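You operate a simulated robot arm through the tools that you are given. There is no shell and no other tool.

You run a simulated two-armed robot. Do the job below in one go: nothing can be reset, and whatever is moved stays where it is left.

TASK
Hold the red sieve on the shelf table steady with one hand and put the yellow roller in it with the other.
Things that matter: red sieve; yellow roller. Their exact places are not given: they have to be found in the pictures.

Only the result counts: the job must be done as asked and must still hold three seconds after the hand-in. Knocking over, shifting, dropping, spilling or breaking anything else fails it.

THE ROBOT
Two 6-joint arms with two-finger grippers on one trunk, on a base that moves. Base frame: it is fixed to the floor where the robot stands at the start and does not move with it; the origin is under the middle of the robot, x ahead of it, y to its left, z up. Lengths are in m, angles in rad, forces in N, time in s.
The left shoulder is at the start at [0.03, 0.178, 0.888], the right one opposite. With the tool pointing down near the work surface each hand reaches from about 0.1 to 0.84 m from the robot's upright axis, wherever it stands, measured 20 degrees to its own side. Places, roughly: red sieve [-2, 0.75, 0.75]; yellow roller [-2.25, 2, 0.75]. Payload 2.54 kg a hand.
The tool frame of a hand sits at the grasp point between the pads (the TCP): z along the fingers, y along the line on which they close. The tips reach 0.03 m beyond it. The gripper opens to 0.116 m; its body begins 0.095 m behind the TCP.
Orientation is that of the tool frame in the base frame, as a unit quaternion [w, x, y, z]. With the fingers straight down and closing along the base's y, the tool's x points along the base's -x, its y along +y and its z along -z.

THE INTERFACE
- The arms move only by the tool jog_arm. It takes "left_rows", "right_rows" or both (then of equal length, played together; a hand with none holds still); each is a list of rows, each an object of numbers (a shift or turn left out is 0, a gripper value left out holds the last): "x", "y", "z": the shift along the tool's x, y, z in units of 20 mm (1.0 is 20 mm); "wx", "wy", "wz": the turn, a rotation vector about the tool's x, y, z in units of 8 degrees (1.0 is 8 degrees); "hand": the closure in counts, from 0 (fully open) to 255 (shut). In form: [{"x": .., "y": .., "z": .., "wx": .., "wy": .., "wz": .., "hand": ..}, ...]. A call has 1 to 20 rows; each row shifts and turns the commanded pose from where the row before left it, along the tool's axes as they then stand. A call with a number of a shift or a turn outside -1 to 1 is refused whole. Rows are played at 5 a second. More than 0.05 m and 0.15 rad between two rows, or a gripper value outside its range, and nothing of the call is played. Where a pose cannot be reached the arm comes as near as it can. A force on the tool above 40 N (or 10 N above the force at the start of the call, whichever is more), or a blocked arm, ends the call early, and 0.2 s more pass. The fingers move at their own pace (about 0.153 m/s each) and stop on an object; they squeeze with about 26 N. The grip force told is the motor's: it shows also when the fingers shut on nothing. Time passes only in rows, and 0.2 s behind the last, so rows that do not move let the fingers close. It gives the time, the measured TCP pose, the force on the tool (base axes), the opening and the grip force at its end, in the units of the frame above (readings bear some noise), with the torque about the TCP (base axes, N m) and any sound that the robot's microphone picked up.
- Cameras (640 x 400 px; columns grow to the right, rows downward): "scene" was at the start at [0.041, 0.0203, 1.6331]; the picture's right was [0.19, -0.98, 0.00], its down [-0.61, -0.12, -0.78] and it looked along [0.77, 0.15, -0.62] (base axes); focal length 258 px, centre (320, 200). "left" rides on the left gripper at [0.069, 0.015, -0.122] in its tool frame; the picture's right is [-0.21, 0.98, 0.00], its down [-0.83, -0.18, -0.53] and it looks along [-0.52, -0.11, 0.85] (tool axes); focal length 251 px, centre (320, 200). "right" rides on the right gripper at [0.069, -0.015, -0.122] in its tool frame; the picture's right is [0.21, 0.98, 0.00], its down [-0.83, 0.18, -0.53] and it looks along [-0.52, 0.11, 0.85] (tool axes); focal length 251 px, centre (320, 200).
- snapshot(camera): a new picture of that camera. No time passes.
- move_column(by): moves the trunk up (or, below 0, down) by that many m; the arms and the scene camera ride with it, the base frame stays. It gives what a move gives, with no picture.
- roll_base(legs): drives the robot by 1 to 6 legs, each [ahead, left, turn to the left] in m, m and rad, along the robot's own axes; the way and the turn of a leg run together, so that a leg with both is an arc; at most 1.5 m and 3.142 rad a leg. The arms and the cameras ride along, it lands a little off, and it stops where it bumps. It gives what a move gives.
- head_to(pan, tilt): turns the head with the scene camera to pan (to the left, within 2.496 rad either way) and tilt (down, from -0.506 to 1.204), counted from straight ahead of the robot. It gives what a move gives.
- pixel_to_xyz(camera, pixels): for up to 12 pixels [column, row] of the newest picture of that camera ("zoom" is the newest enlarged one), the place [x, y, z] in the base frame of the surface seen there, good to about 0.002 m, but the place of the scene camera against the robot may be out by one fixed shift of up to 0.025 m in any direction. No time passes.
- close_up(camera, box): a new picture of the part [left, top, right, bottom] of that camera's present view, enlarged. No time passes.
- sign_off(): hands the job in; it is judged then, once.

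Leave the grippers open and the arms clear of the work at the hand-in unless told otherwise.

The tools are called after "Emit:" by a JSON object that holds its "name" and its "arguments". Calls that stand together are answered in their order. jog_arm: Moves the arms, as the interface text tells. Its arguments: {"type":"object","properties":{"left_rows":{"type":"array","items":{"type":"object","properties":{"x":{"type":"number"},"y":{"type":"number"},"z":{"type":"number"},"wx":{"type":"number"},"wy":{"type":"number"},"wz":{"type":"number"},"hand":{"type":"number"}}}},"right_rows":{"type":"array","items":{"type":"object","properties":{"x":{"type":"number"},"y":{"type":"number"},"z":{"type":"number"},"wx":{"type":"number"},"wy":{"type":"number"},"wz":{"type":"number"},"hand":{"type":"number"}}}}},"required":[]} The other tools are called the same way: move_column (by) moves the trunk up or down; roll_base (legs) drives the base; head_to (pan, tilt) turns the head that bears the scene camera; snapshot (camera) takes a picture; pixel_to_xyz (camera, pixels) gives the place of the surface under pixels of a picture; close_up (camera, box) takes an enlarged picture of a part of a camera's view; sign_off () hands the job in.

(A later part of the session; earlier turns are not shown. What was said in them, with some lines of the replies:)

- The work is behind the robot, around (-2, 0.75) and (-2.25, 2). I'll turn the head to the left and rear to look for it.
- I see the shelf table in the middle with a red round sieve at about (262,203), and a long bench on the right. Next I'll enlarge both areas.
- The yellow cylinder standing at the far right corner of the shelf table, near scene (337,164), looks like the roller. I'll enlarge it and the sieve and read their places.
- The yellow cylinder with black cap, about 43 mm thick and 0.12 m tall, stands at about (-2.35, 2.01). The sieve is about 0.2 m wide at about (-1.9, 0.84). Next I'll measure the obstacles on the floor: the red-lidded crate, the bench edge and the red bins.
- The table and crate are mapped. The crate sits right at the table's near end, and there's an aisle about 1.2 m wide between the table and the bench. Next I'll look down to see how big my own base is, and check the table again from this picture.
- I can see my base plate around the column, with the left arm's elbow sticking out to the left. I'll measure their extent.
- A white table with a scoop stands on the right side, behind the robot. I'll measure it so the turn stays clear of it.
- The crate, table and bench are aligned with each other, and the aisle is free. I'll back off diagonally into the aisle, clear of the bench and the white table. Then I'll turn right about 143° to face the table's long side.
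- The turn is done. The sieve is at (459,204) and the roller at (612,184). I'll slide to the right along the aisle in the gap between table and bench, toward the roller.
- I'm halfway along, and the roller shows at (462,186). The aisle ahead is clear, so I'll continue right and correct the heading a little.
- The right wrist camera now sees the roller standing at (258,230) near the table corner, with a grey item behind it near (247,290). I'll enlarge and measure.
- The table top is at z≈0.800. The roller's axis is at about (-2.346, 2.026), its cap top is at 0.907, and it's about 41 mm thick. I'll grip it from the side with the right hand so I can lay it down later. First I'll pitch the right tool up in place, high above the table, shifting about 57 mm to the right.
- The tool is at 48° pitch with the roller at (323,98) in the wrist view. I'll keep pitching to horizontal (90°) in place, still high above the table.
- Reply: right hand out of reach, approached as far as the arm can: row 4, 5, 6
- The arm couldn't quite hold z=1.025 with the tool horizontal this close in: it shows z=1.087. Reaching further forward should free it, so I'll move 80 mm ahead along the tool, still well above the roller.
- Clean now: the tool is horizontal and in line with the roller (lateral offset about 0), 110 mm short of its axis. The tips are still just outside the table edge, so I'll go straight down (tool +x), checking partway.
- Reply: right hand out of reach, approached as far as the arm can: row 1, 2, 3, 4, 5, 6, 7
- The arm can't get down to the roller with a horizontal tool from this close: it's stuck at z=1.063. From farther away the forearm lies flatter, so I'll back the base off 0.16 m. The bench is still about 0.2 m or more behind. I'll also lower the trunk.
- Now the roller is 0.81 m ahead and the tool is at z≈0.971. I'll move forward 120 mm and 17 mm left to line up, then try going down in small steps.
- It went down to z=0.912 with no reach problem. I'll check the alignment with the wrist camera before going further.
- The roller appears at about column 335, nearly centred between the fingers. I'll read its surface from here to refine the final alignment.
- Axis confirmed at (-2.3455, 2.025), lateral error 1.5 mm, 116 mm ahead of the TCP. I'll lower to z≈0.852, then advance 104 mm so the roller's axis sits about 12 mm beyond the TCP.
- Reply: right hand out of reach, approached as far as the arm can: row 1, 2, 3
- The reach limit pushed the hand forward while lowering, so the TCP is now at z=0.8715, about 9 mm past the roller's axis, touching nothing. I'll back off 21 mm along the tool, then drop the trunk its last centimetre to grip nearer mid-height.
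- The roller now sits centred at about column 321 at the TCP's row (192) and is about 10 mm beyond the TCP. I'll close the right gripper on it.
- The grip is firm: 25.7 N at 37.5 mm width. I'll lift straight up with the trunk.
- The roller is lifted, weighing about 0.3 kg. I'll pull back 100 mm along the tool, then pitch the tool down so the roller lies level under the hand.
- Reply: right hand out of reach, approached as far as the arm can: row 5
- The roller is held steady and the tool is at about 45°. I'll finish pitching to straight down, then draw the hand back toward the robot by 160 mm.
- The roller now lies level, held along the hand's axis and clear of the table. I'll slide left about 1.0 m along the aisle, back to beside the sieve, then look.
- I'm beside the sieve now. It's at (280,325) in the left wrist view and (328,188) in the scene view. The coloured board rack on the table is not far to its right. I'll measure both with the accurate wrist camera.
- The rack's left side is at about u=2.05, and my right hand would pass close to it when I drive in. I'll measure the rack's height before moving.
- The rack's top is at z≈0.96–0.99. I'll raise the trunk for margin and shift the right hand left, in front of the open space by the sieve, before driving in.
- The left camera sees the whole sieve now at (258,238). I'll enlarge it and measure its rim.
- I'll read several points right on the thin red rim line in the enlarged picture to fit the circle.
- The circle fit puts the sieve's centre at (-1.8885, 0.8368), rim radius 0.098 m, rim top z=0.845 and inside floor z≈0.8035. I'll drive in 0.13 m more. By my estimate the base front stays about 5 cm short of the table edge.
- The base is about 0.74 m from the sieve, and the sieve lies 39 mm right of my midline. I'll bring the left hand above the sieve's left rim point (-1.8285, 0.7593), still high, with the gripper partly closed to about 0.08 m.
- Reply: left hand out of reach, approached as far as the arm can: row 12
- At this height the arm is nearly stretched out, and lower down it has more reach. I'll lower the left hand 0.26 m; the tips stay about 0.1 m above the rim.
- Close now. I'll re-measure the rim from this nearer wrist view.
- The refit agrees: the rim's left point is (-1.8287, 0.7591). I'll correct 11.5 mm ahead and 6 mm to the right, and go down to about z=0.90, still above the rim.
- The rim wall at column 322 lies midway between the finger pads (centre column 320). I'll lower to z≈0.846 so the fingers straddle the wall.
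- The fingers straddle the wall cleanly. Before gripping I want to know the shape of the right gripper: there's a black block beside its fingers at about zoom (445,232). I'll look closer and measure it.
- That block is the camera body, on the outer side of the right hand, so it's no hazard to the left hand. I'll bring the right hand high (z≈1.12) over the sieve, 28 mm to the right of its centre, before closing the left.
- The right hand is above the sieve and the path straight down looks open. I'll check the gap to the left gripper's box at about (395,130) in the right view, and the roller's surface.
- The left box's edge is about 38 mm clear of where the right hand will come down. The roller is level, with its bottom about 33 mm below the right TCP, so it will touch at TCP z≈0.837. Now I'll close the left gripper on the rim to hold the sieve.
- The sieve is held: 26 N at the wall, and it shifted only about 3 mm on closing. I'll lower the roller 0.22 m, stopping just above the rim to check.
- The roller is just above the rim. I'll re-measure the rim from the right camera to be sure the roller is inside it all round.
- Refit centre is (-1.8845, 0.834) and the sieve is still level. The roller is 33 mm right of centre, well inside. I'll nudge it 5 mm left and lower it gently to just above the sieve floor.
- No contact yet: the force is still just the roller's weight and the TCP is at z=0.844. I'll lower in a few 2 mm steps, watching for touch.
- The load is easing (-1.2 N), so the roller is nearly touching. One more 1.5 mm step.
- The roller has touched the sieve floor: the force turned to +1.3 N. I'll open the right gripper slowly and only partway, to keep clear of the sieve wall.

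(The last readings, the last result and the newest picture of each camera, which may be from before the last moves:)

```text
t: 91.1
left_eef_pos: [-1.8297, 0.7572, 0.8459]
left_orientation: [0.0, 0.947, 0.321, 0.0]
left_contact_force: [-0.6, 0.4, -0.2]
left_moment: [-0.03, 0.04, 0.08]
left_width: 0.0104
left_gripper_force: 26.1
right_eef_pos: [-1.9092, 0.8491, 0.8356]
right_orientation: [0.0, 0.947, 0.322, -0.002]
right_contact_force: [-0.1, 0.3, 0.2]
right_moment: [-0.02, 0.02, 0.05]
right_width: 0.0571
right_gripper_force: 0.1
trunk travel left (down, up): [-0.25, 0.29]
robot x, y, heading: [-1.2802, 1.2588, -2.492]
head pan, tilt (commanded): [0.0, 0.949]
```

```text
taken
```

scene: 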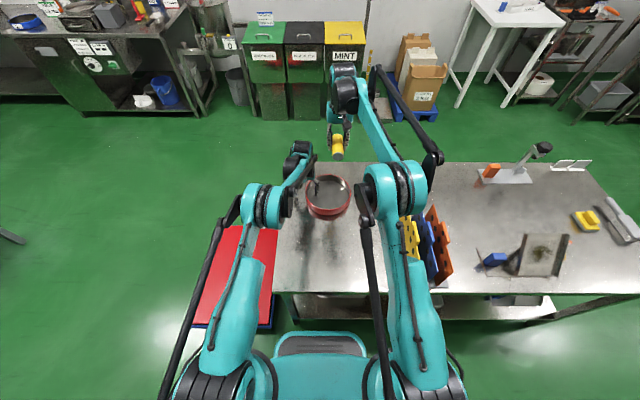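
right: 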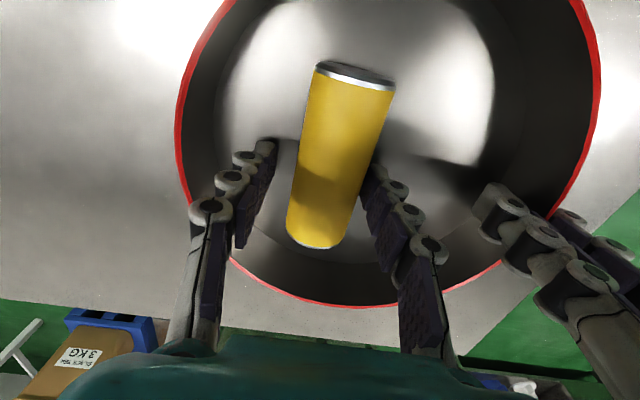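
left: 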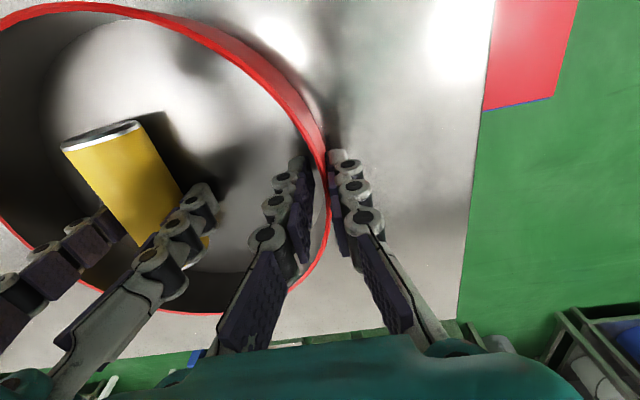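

The roller is released and lying in the sieve, just next to the hand's left-side finger. I'll shift the hand 4 mm left so both pads are clear, then raise it straight up.

Emit:
{"name": "jog_arm", "arguments": {"right_rows": [{"y": 0.2}, {"z": -0.4}, {"z": -0.6}, {"z": -0.8}, {"z": -1}, {"z": -1}, {"z": -1}, {"z": -1}, {"z": -1}, {"z": -1}, {"z": -1}, {"z": -1}, {"z": -1}, {"z": -1}, {}]}}

Emit:
{"name": "snapshot", "arguments": {"camera": "right"}}

Emit:
{"name": "snapshot", "arguments": {"camera": "left"}}

```text
t: 94.3
left_eef_pos: [-1.8305, 0.7581, 0.8446]
left_orientation: [0.0, 0.947, 0.322, 0.0]
left_contact_force: [0.7, -0.9, -0.8]
left_moment: [-0.01, 0.0, 0.06]
left_width: 0.0103
left_gripper_force: 25.9
right_eef_pos: [-1.9068, 0.8476, 1.0709]
right_orientation: [0.001, 0.947, 0.322, -0.003]
right_contact_force: [-0.4, 0.4, -0.3]
right_moment: [0.01, 0.04, 0.0]
right_width: 0.0566
right_gripper_force: 0.1
trunk travel left (down, up): [-0.25, 0.29]
robot x, y, heading: [-1.2809, 1.2632, -2.487]
head pan, tilt (commanded): [0.0, 0.949]
```

```text
taken
```

right: 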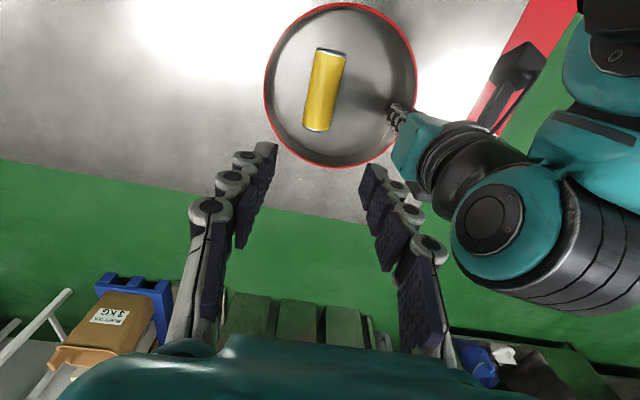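

```text
taken
```

left: 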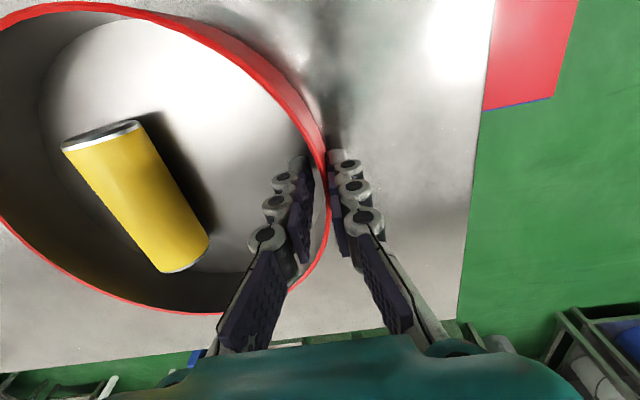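

The roller lies inside the sieve, settled. I'll draw the right hand back toward the robot and open it fully there, while the left hand still holds.

Emit:
{"name": "jog_arm", "arguments": {"right_rows": [{"x": 1, "z": -0.3}, {"x": 1, "z": -0.3}, {"x": 1, "z": -0.3}, {"x": 1}, {"x": 1}, {"x": 1}, {"x": 1}, {"x": 1}, {"x": 1}, {"x": 1}, {"hand": 0}, {}, {}]}}

Emit:
{"name": "snapshot", "arguments": {"camera": "left"}}

Emit:
{"name": "snapshot", "arguments": {"camera": "scene"}}

```text
t: 97.1
left_eef_pos: [-1.8307, 0.7569, 0.8451]
left_orientation: [0.0, 0.947, 0.321, -0.001]
left_contact_force: [-0.4, -0.5, -0.2]
left_moment: [-0.01, 0.0, 0.07]
left_width: 0.0104
left_gripper_force: 26.3
right_eef_pos: [-1.7469, 0.967, 1.0872]
right_orientation: [0.001, 0.947, 0.321, -0.003]
right_contact_force: [0.0, 0.0, -0.3]
right_moment: [-0.01, -0.02, 0.01]
right_width: 0.1159
right_gripper_force: 0.1
trunk travel left (down, up): [-0.25, 0.29]
robot x, y, heading: [-1.278, 1.2635, -2.49]
head pan, tilt (commanded): [0.0, 0.949]
```

```text
taken
```

left: 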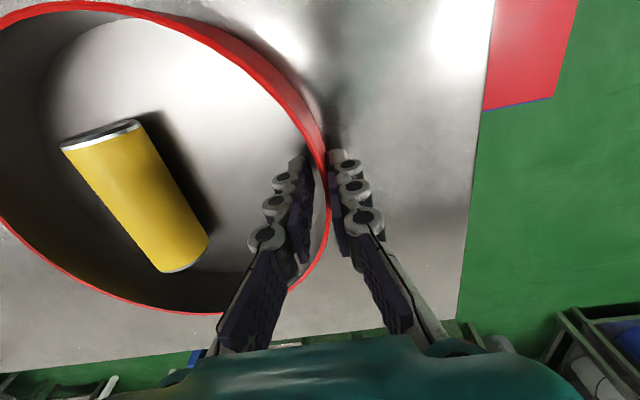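

```text
taken
```

scene: 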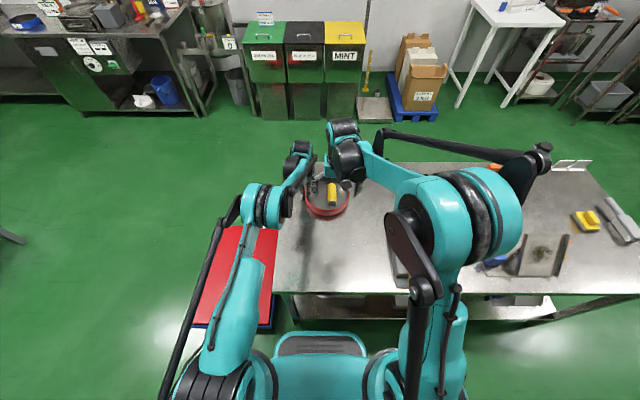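

The roller hasn't moved and the right hand is open and back. Now I'll open the left gripper gently and only partway, so the inner finger stays well away from the roller.

Emit:
{"name": "jog_arm", "arguments": {"left_rows": [{"hand": 232}, {"hand": 222}, {"hand": 212}, {"hand": 202}, {"hand": 190}, {}, {}]}}

Emit:
{"name": "snapshot", "arguments": {"camera": "left"}}

```text
t: 98.7
left_eef_pos: [-1.8296, 0.7587, 0.8442]
left_orientation: [0.0, 0.947, 0.321, 0.0]
left_contact_force: [-0.1, 0.4, -0.4]
left_moment: [0.02, 0.02, 0.02]
left_width: 0.0297
left_gripper_force: 0.1
right_eef_pos: [-1.7463, 0.9679, 1.0866]
right_orientation: [0.001, 0.947, 0.321, -0.002]
right_contact_force: [-0.7, -0.2, -0.5]
right_moment: [0.04, 0.01, 0.0]
right_width: 0.1162
right_gripper_force: 0.0
trunk travel left (down, up): [-0.25, 0.29]
robot x, y, heading: [-1.2768, 1.2584, -2.488]
head pan, tilt (commanded): [0.0, 0.949]
```

```text
taken
```

left: 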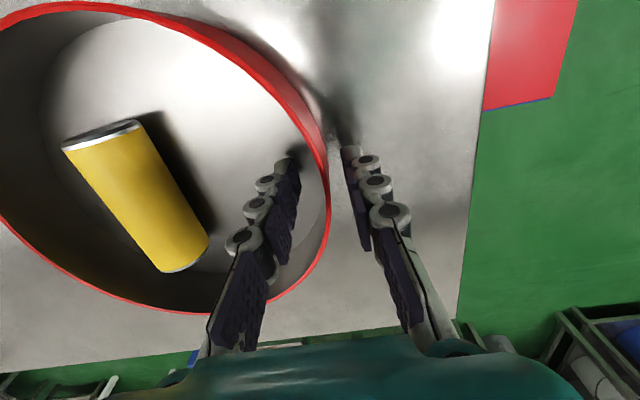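

Both fingers are clear of the wall and the sieve and roller stayed put. I'll raise the left hand straight up, then draw it back and open it.

Emit:
{"name": "jog_arm", "arguments": {"left_rows": [{"z": -0.4}, {"z": -0.6}, {"z": -0.8}, {"z": -1}, {"z": -1}, {"z": -1}, {"z": -1}, {"z": -1}, {"z": -1}, {"z": -1}, {"z": -1}, {}]}}

Emit:
{"name": "jog_arm", "arguments": {"left_rows": [{"x": 1, "y": 0.5}, {"x": 1, "y": 0.5}, {"x": 1, "y": 0.5}, {"x": 1, "y": 0.5}, {"x": 1, "y": 0.5}, {"x": 1, "y": 0.5}, {"x": 1, "y": 0.5}, {"x": 1, "y": 0.5}, {"x": 1, "y": 0.5}, {"x": 1, "y": 0.5}, {"hand": 0}, {}, {}]}}

Emit:
{"name": "snapshot", "arguments": {"camera": "left"}}

Emit:
{"name": "snapshot", "arguments": {"camera": "scene"}}

Emit:
{"name": "snapshot", "arguments": {"camera": "right"}}

```text
t: 101.3
left_eef_pos: [-1.8294, 0.7576, 1.0411]
left_orientation: [0.0, 0.947, 0.321, 0.0]
left_contact_force: [-0.9, -0.1, -0.5]
left_moment: [0.02, 0.0, 0.0]
left_width: 0.0295
left_gripper_force: 0.0
right_eef_pos: [-1.7469, 0.9683, 1.0868]
right_orientation: [0.002, 0.947, 0.321, -0.002]
right_contact_force: [0.3, 0.4, 0.3]
right_moment: [0.0, 0.0, -0.02]
right_width: 0.1157
right_gripper_force: 0.1
trunk travel left (down, up): [-0.25, 0.29]
robot x, y, heading: [-1.2782, 1.2626, -2.487]
head pan, tilt (commanded): [0.0, 0.949]
```

```text
t: 104.1
left_eef_pos: [-1.6097, 0.8014, 1.0413]
left_orientation: [0.0, 0.947, 0.322, 0.0]
left_contact_force: [-0.2, 0.8, -0.1]
left_moment: [0.0, -0.04, -0.02]
left_width: 0.116
left_gripper_force: 0.1
right_eef_pos: [-1.7474, 0.9663, 1.0875]
right_orientation: [0.0, 0.947, 0.321, -0.003]
right_contact_force: [-0.7, 0.0, -1.0]
right_moment: [0.03, -0.03, 0.0]
right_width: 0.1162
right_gripper_force: 0.0
trunk travel left (down, up): [-0.25, 0.29]
robot x, y, heading: [-1.2775, 1.2651, -2.49]
head pan, tilt (commanded): [0.0, 0.949]
```

```text
taken
```

left: 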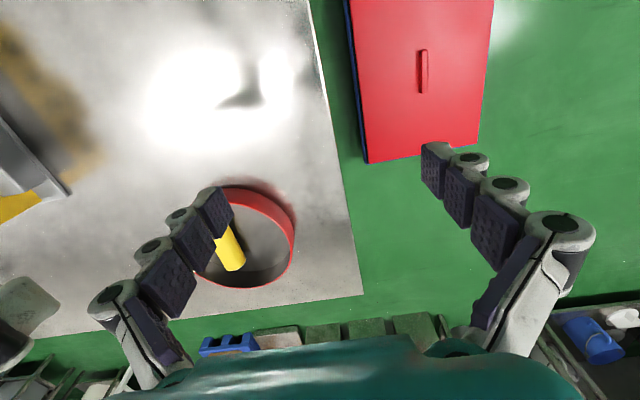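

```text
taken
```

scene: 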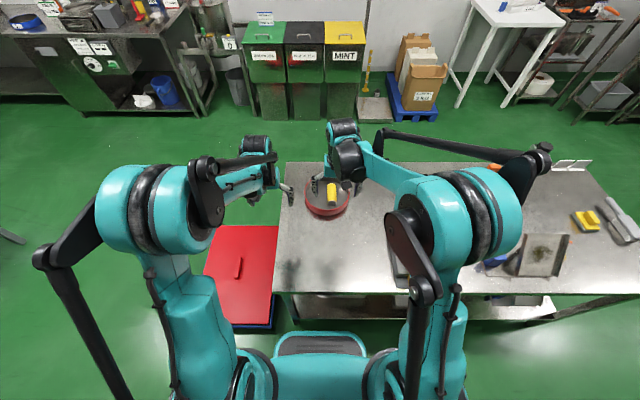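

```text
taken
```

right: 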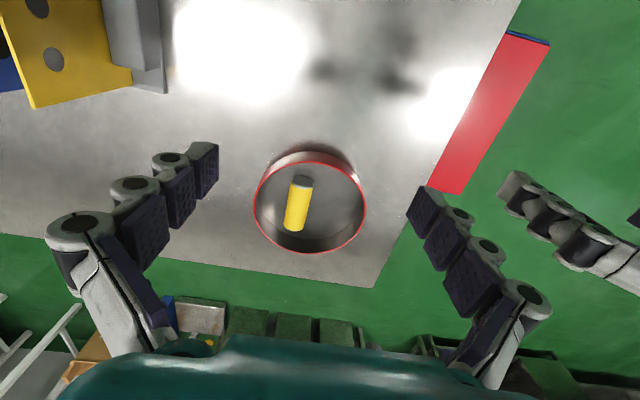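

The roller lies well inside the sieve, at (298,203) in the right view. The rack, brush and clamp look untouched. I'll raise the trunk and pull the right hand back a little more so both arms are clear, then check once more.

Emit:
{"name": "move_column", "arguments": {"by": 0.12}}

Emit:
{"name": "jog_arm", "arguments": {"right_rows": [{"x": 1}, {"x": 1}, {"x": 1}, {"x": 1}, {}, {}, {}, {}, {}]}}

Emit:
{"name": "snapshot", "arguments": {"camera": "right"}}

Emit:
{"name": "close_up", "arguments": {"camera": "scene", "box": [270, 130, 430, 230]}}

```text
t: 105.6
left_eef_pos: [-1.6097, 0.8013, 1.1606]
left_orientation: [0.0, 0.947, 0.321, 0.0]
left_contact_force: [0.2, 0.6, 0.4]
left_moment: [-0.01, 0.03, 0.0]
left_width: 0.116
left_gripper_force: 0.0
right_eef_pos: [-1.7476, 0.9669, 1.2081]
right_orientation: [0.001, 0.947, 0.321, -0.003]
right_contact_force: [-0.1, -0.6, -0.5]
right_moment: [0.01, -0.03, 0.0]
right_width: 0.1159
right_gripper_force: 0.0
trunk travel left (down, up): [-0.37, 0.17]
robot x, y, heading: [-1.2794, 1.2577, -2.489]
head pan, tilt (commanded): [0.0, 0.949]
```

```text
t: 107.6
left_eef_pos: [-1.611, 0.8007, 1.1614]
left_orientation: [-0.001, 0.947, 0.322, 0.0]
left_contact_force: [-0.1, -0.3, 0.3]
left_moment: [0.02, -0.01, 0.04]
left_width: 0.1159
left_gripper_force: 0.2
right_eef_pos: [-1.6848, 1.0185, 1.2076]
right_orientation: [0.0, 0.947, 0.322, -0.003]
right_contact_force: [0.8, -0.1, -0.1]
right_moment: [-0.01, 0.04, 0.0]
right_width: 0.1158
right_gripper_force: 0.0
trunk travel left (down, up): [-0.37, 0.17]
robot x, y, heading: [-1.2828, 1.2585, -2.488]
head pan, tilt (commanded): [0.0, 0.949]
```

```text
taken
```

right: 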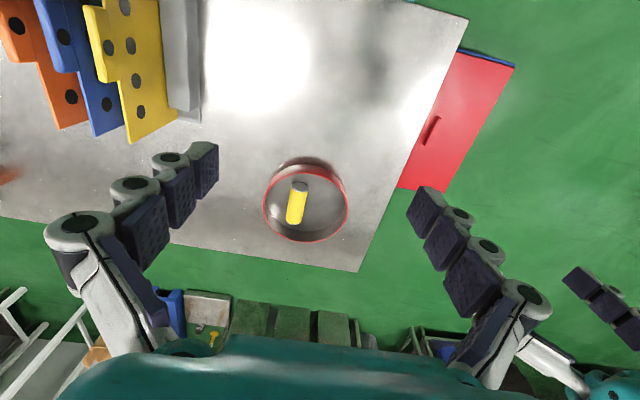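

```text
4.00 times, centred on (350, 180) of scene
```

zoom: 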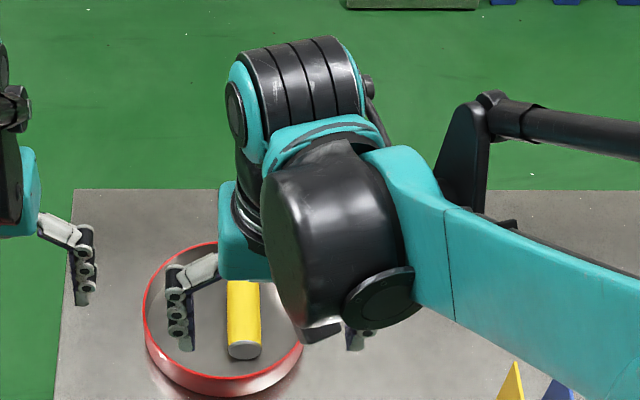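

The roller lies at rest inside the sieve. The sieve is flat on the table, about 5 mm from where it stood. Both grippers are open and well above and back from the work, and nothing else was disturbed. I'm handing the job in.

Emit:
{"name": "sign_off", "arguments": {}}

```text
The job is handed in.
```

The yellow roller is lying inside the red sieve. I held the sieve's rim with the left hand while the right hand put the roller in.

- **Sieve:** it moved about 5 mm when the left gripper closed on the rim and is still flat on the table.
- **Other items:** I saw nothing else moved on the table or around it.
- **Arms at hand-in:** I took the task to mean holding the sieve only while the roller went in. So I let go of it afterwards, and both grippers were open with the arms raised clear.

I don't have the judging result; the hand-in only confirmed that it was received.
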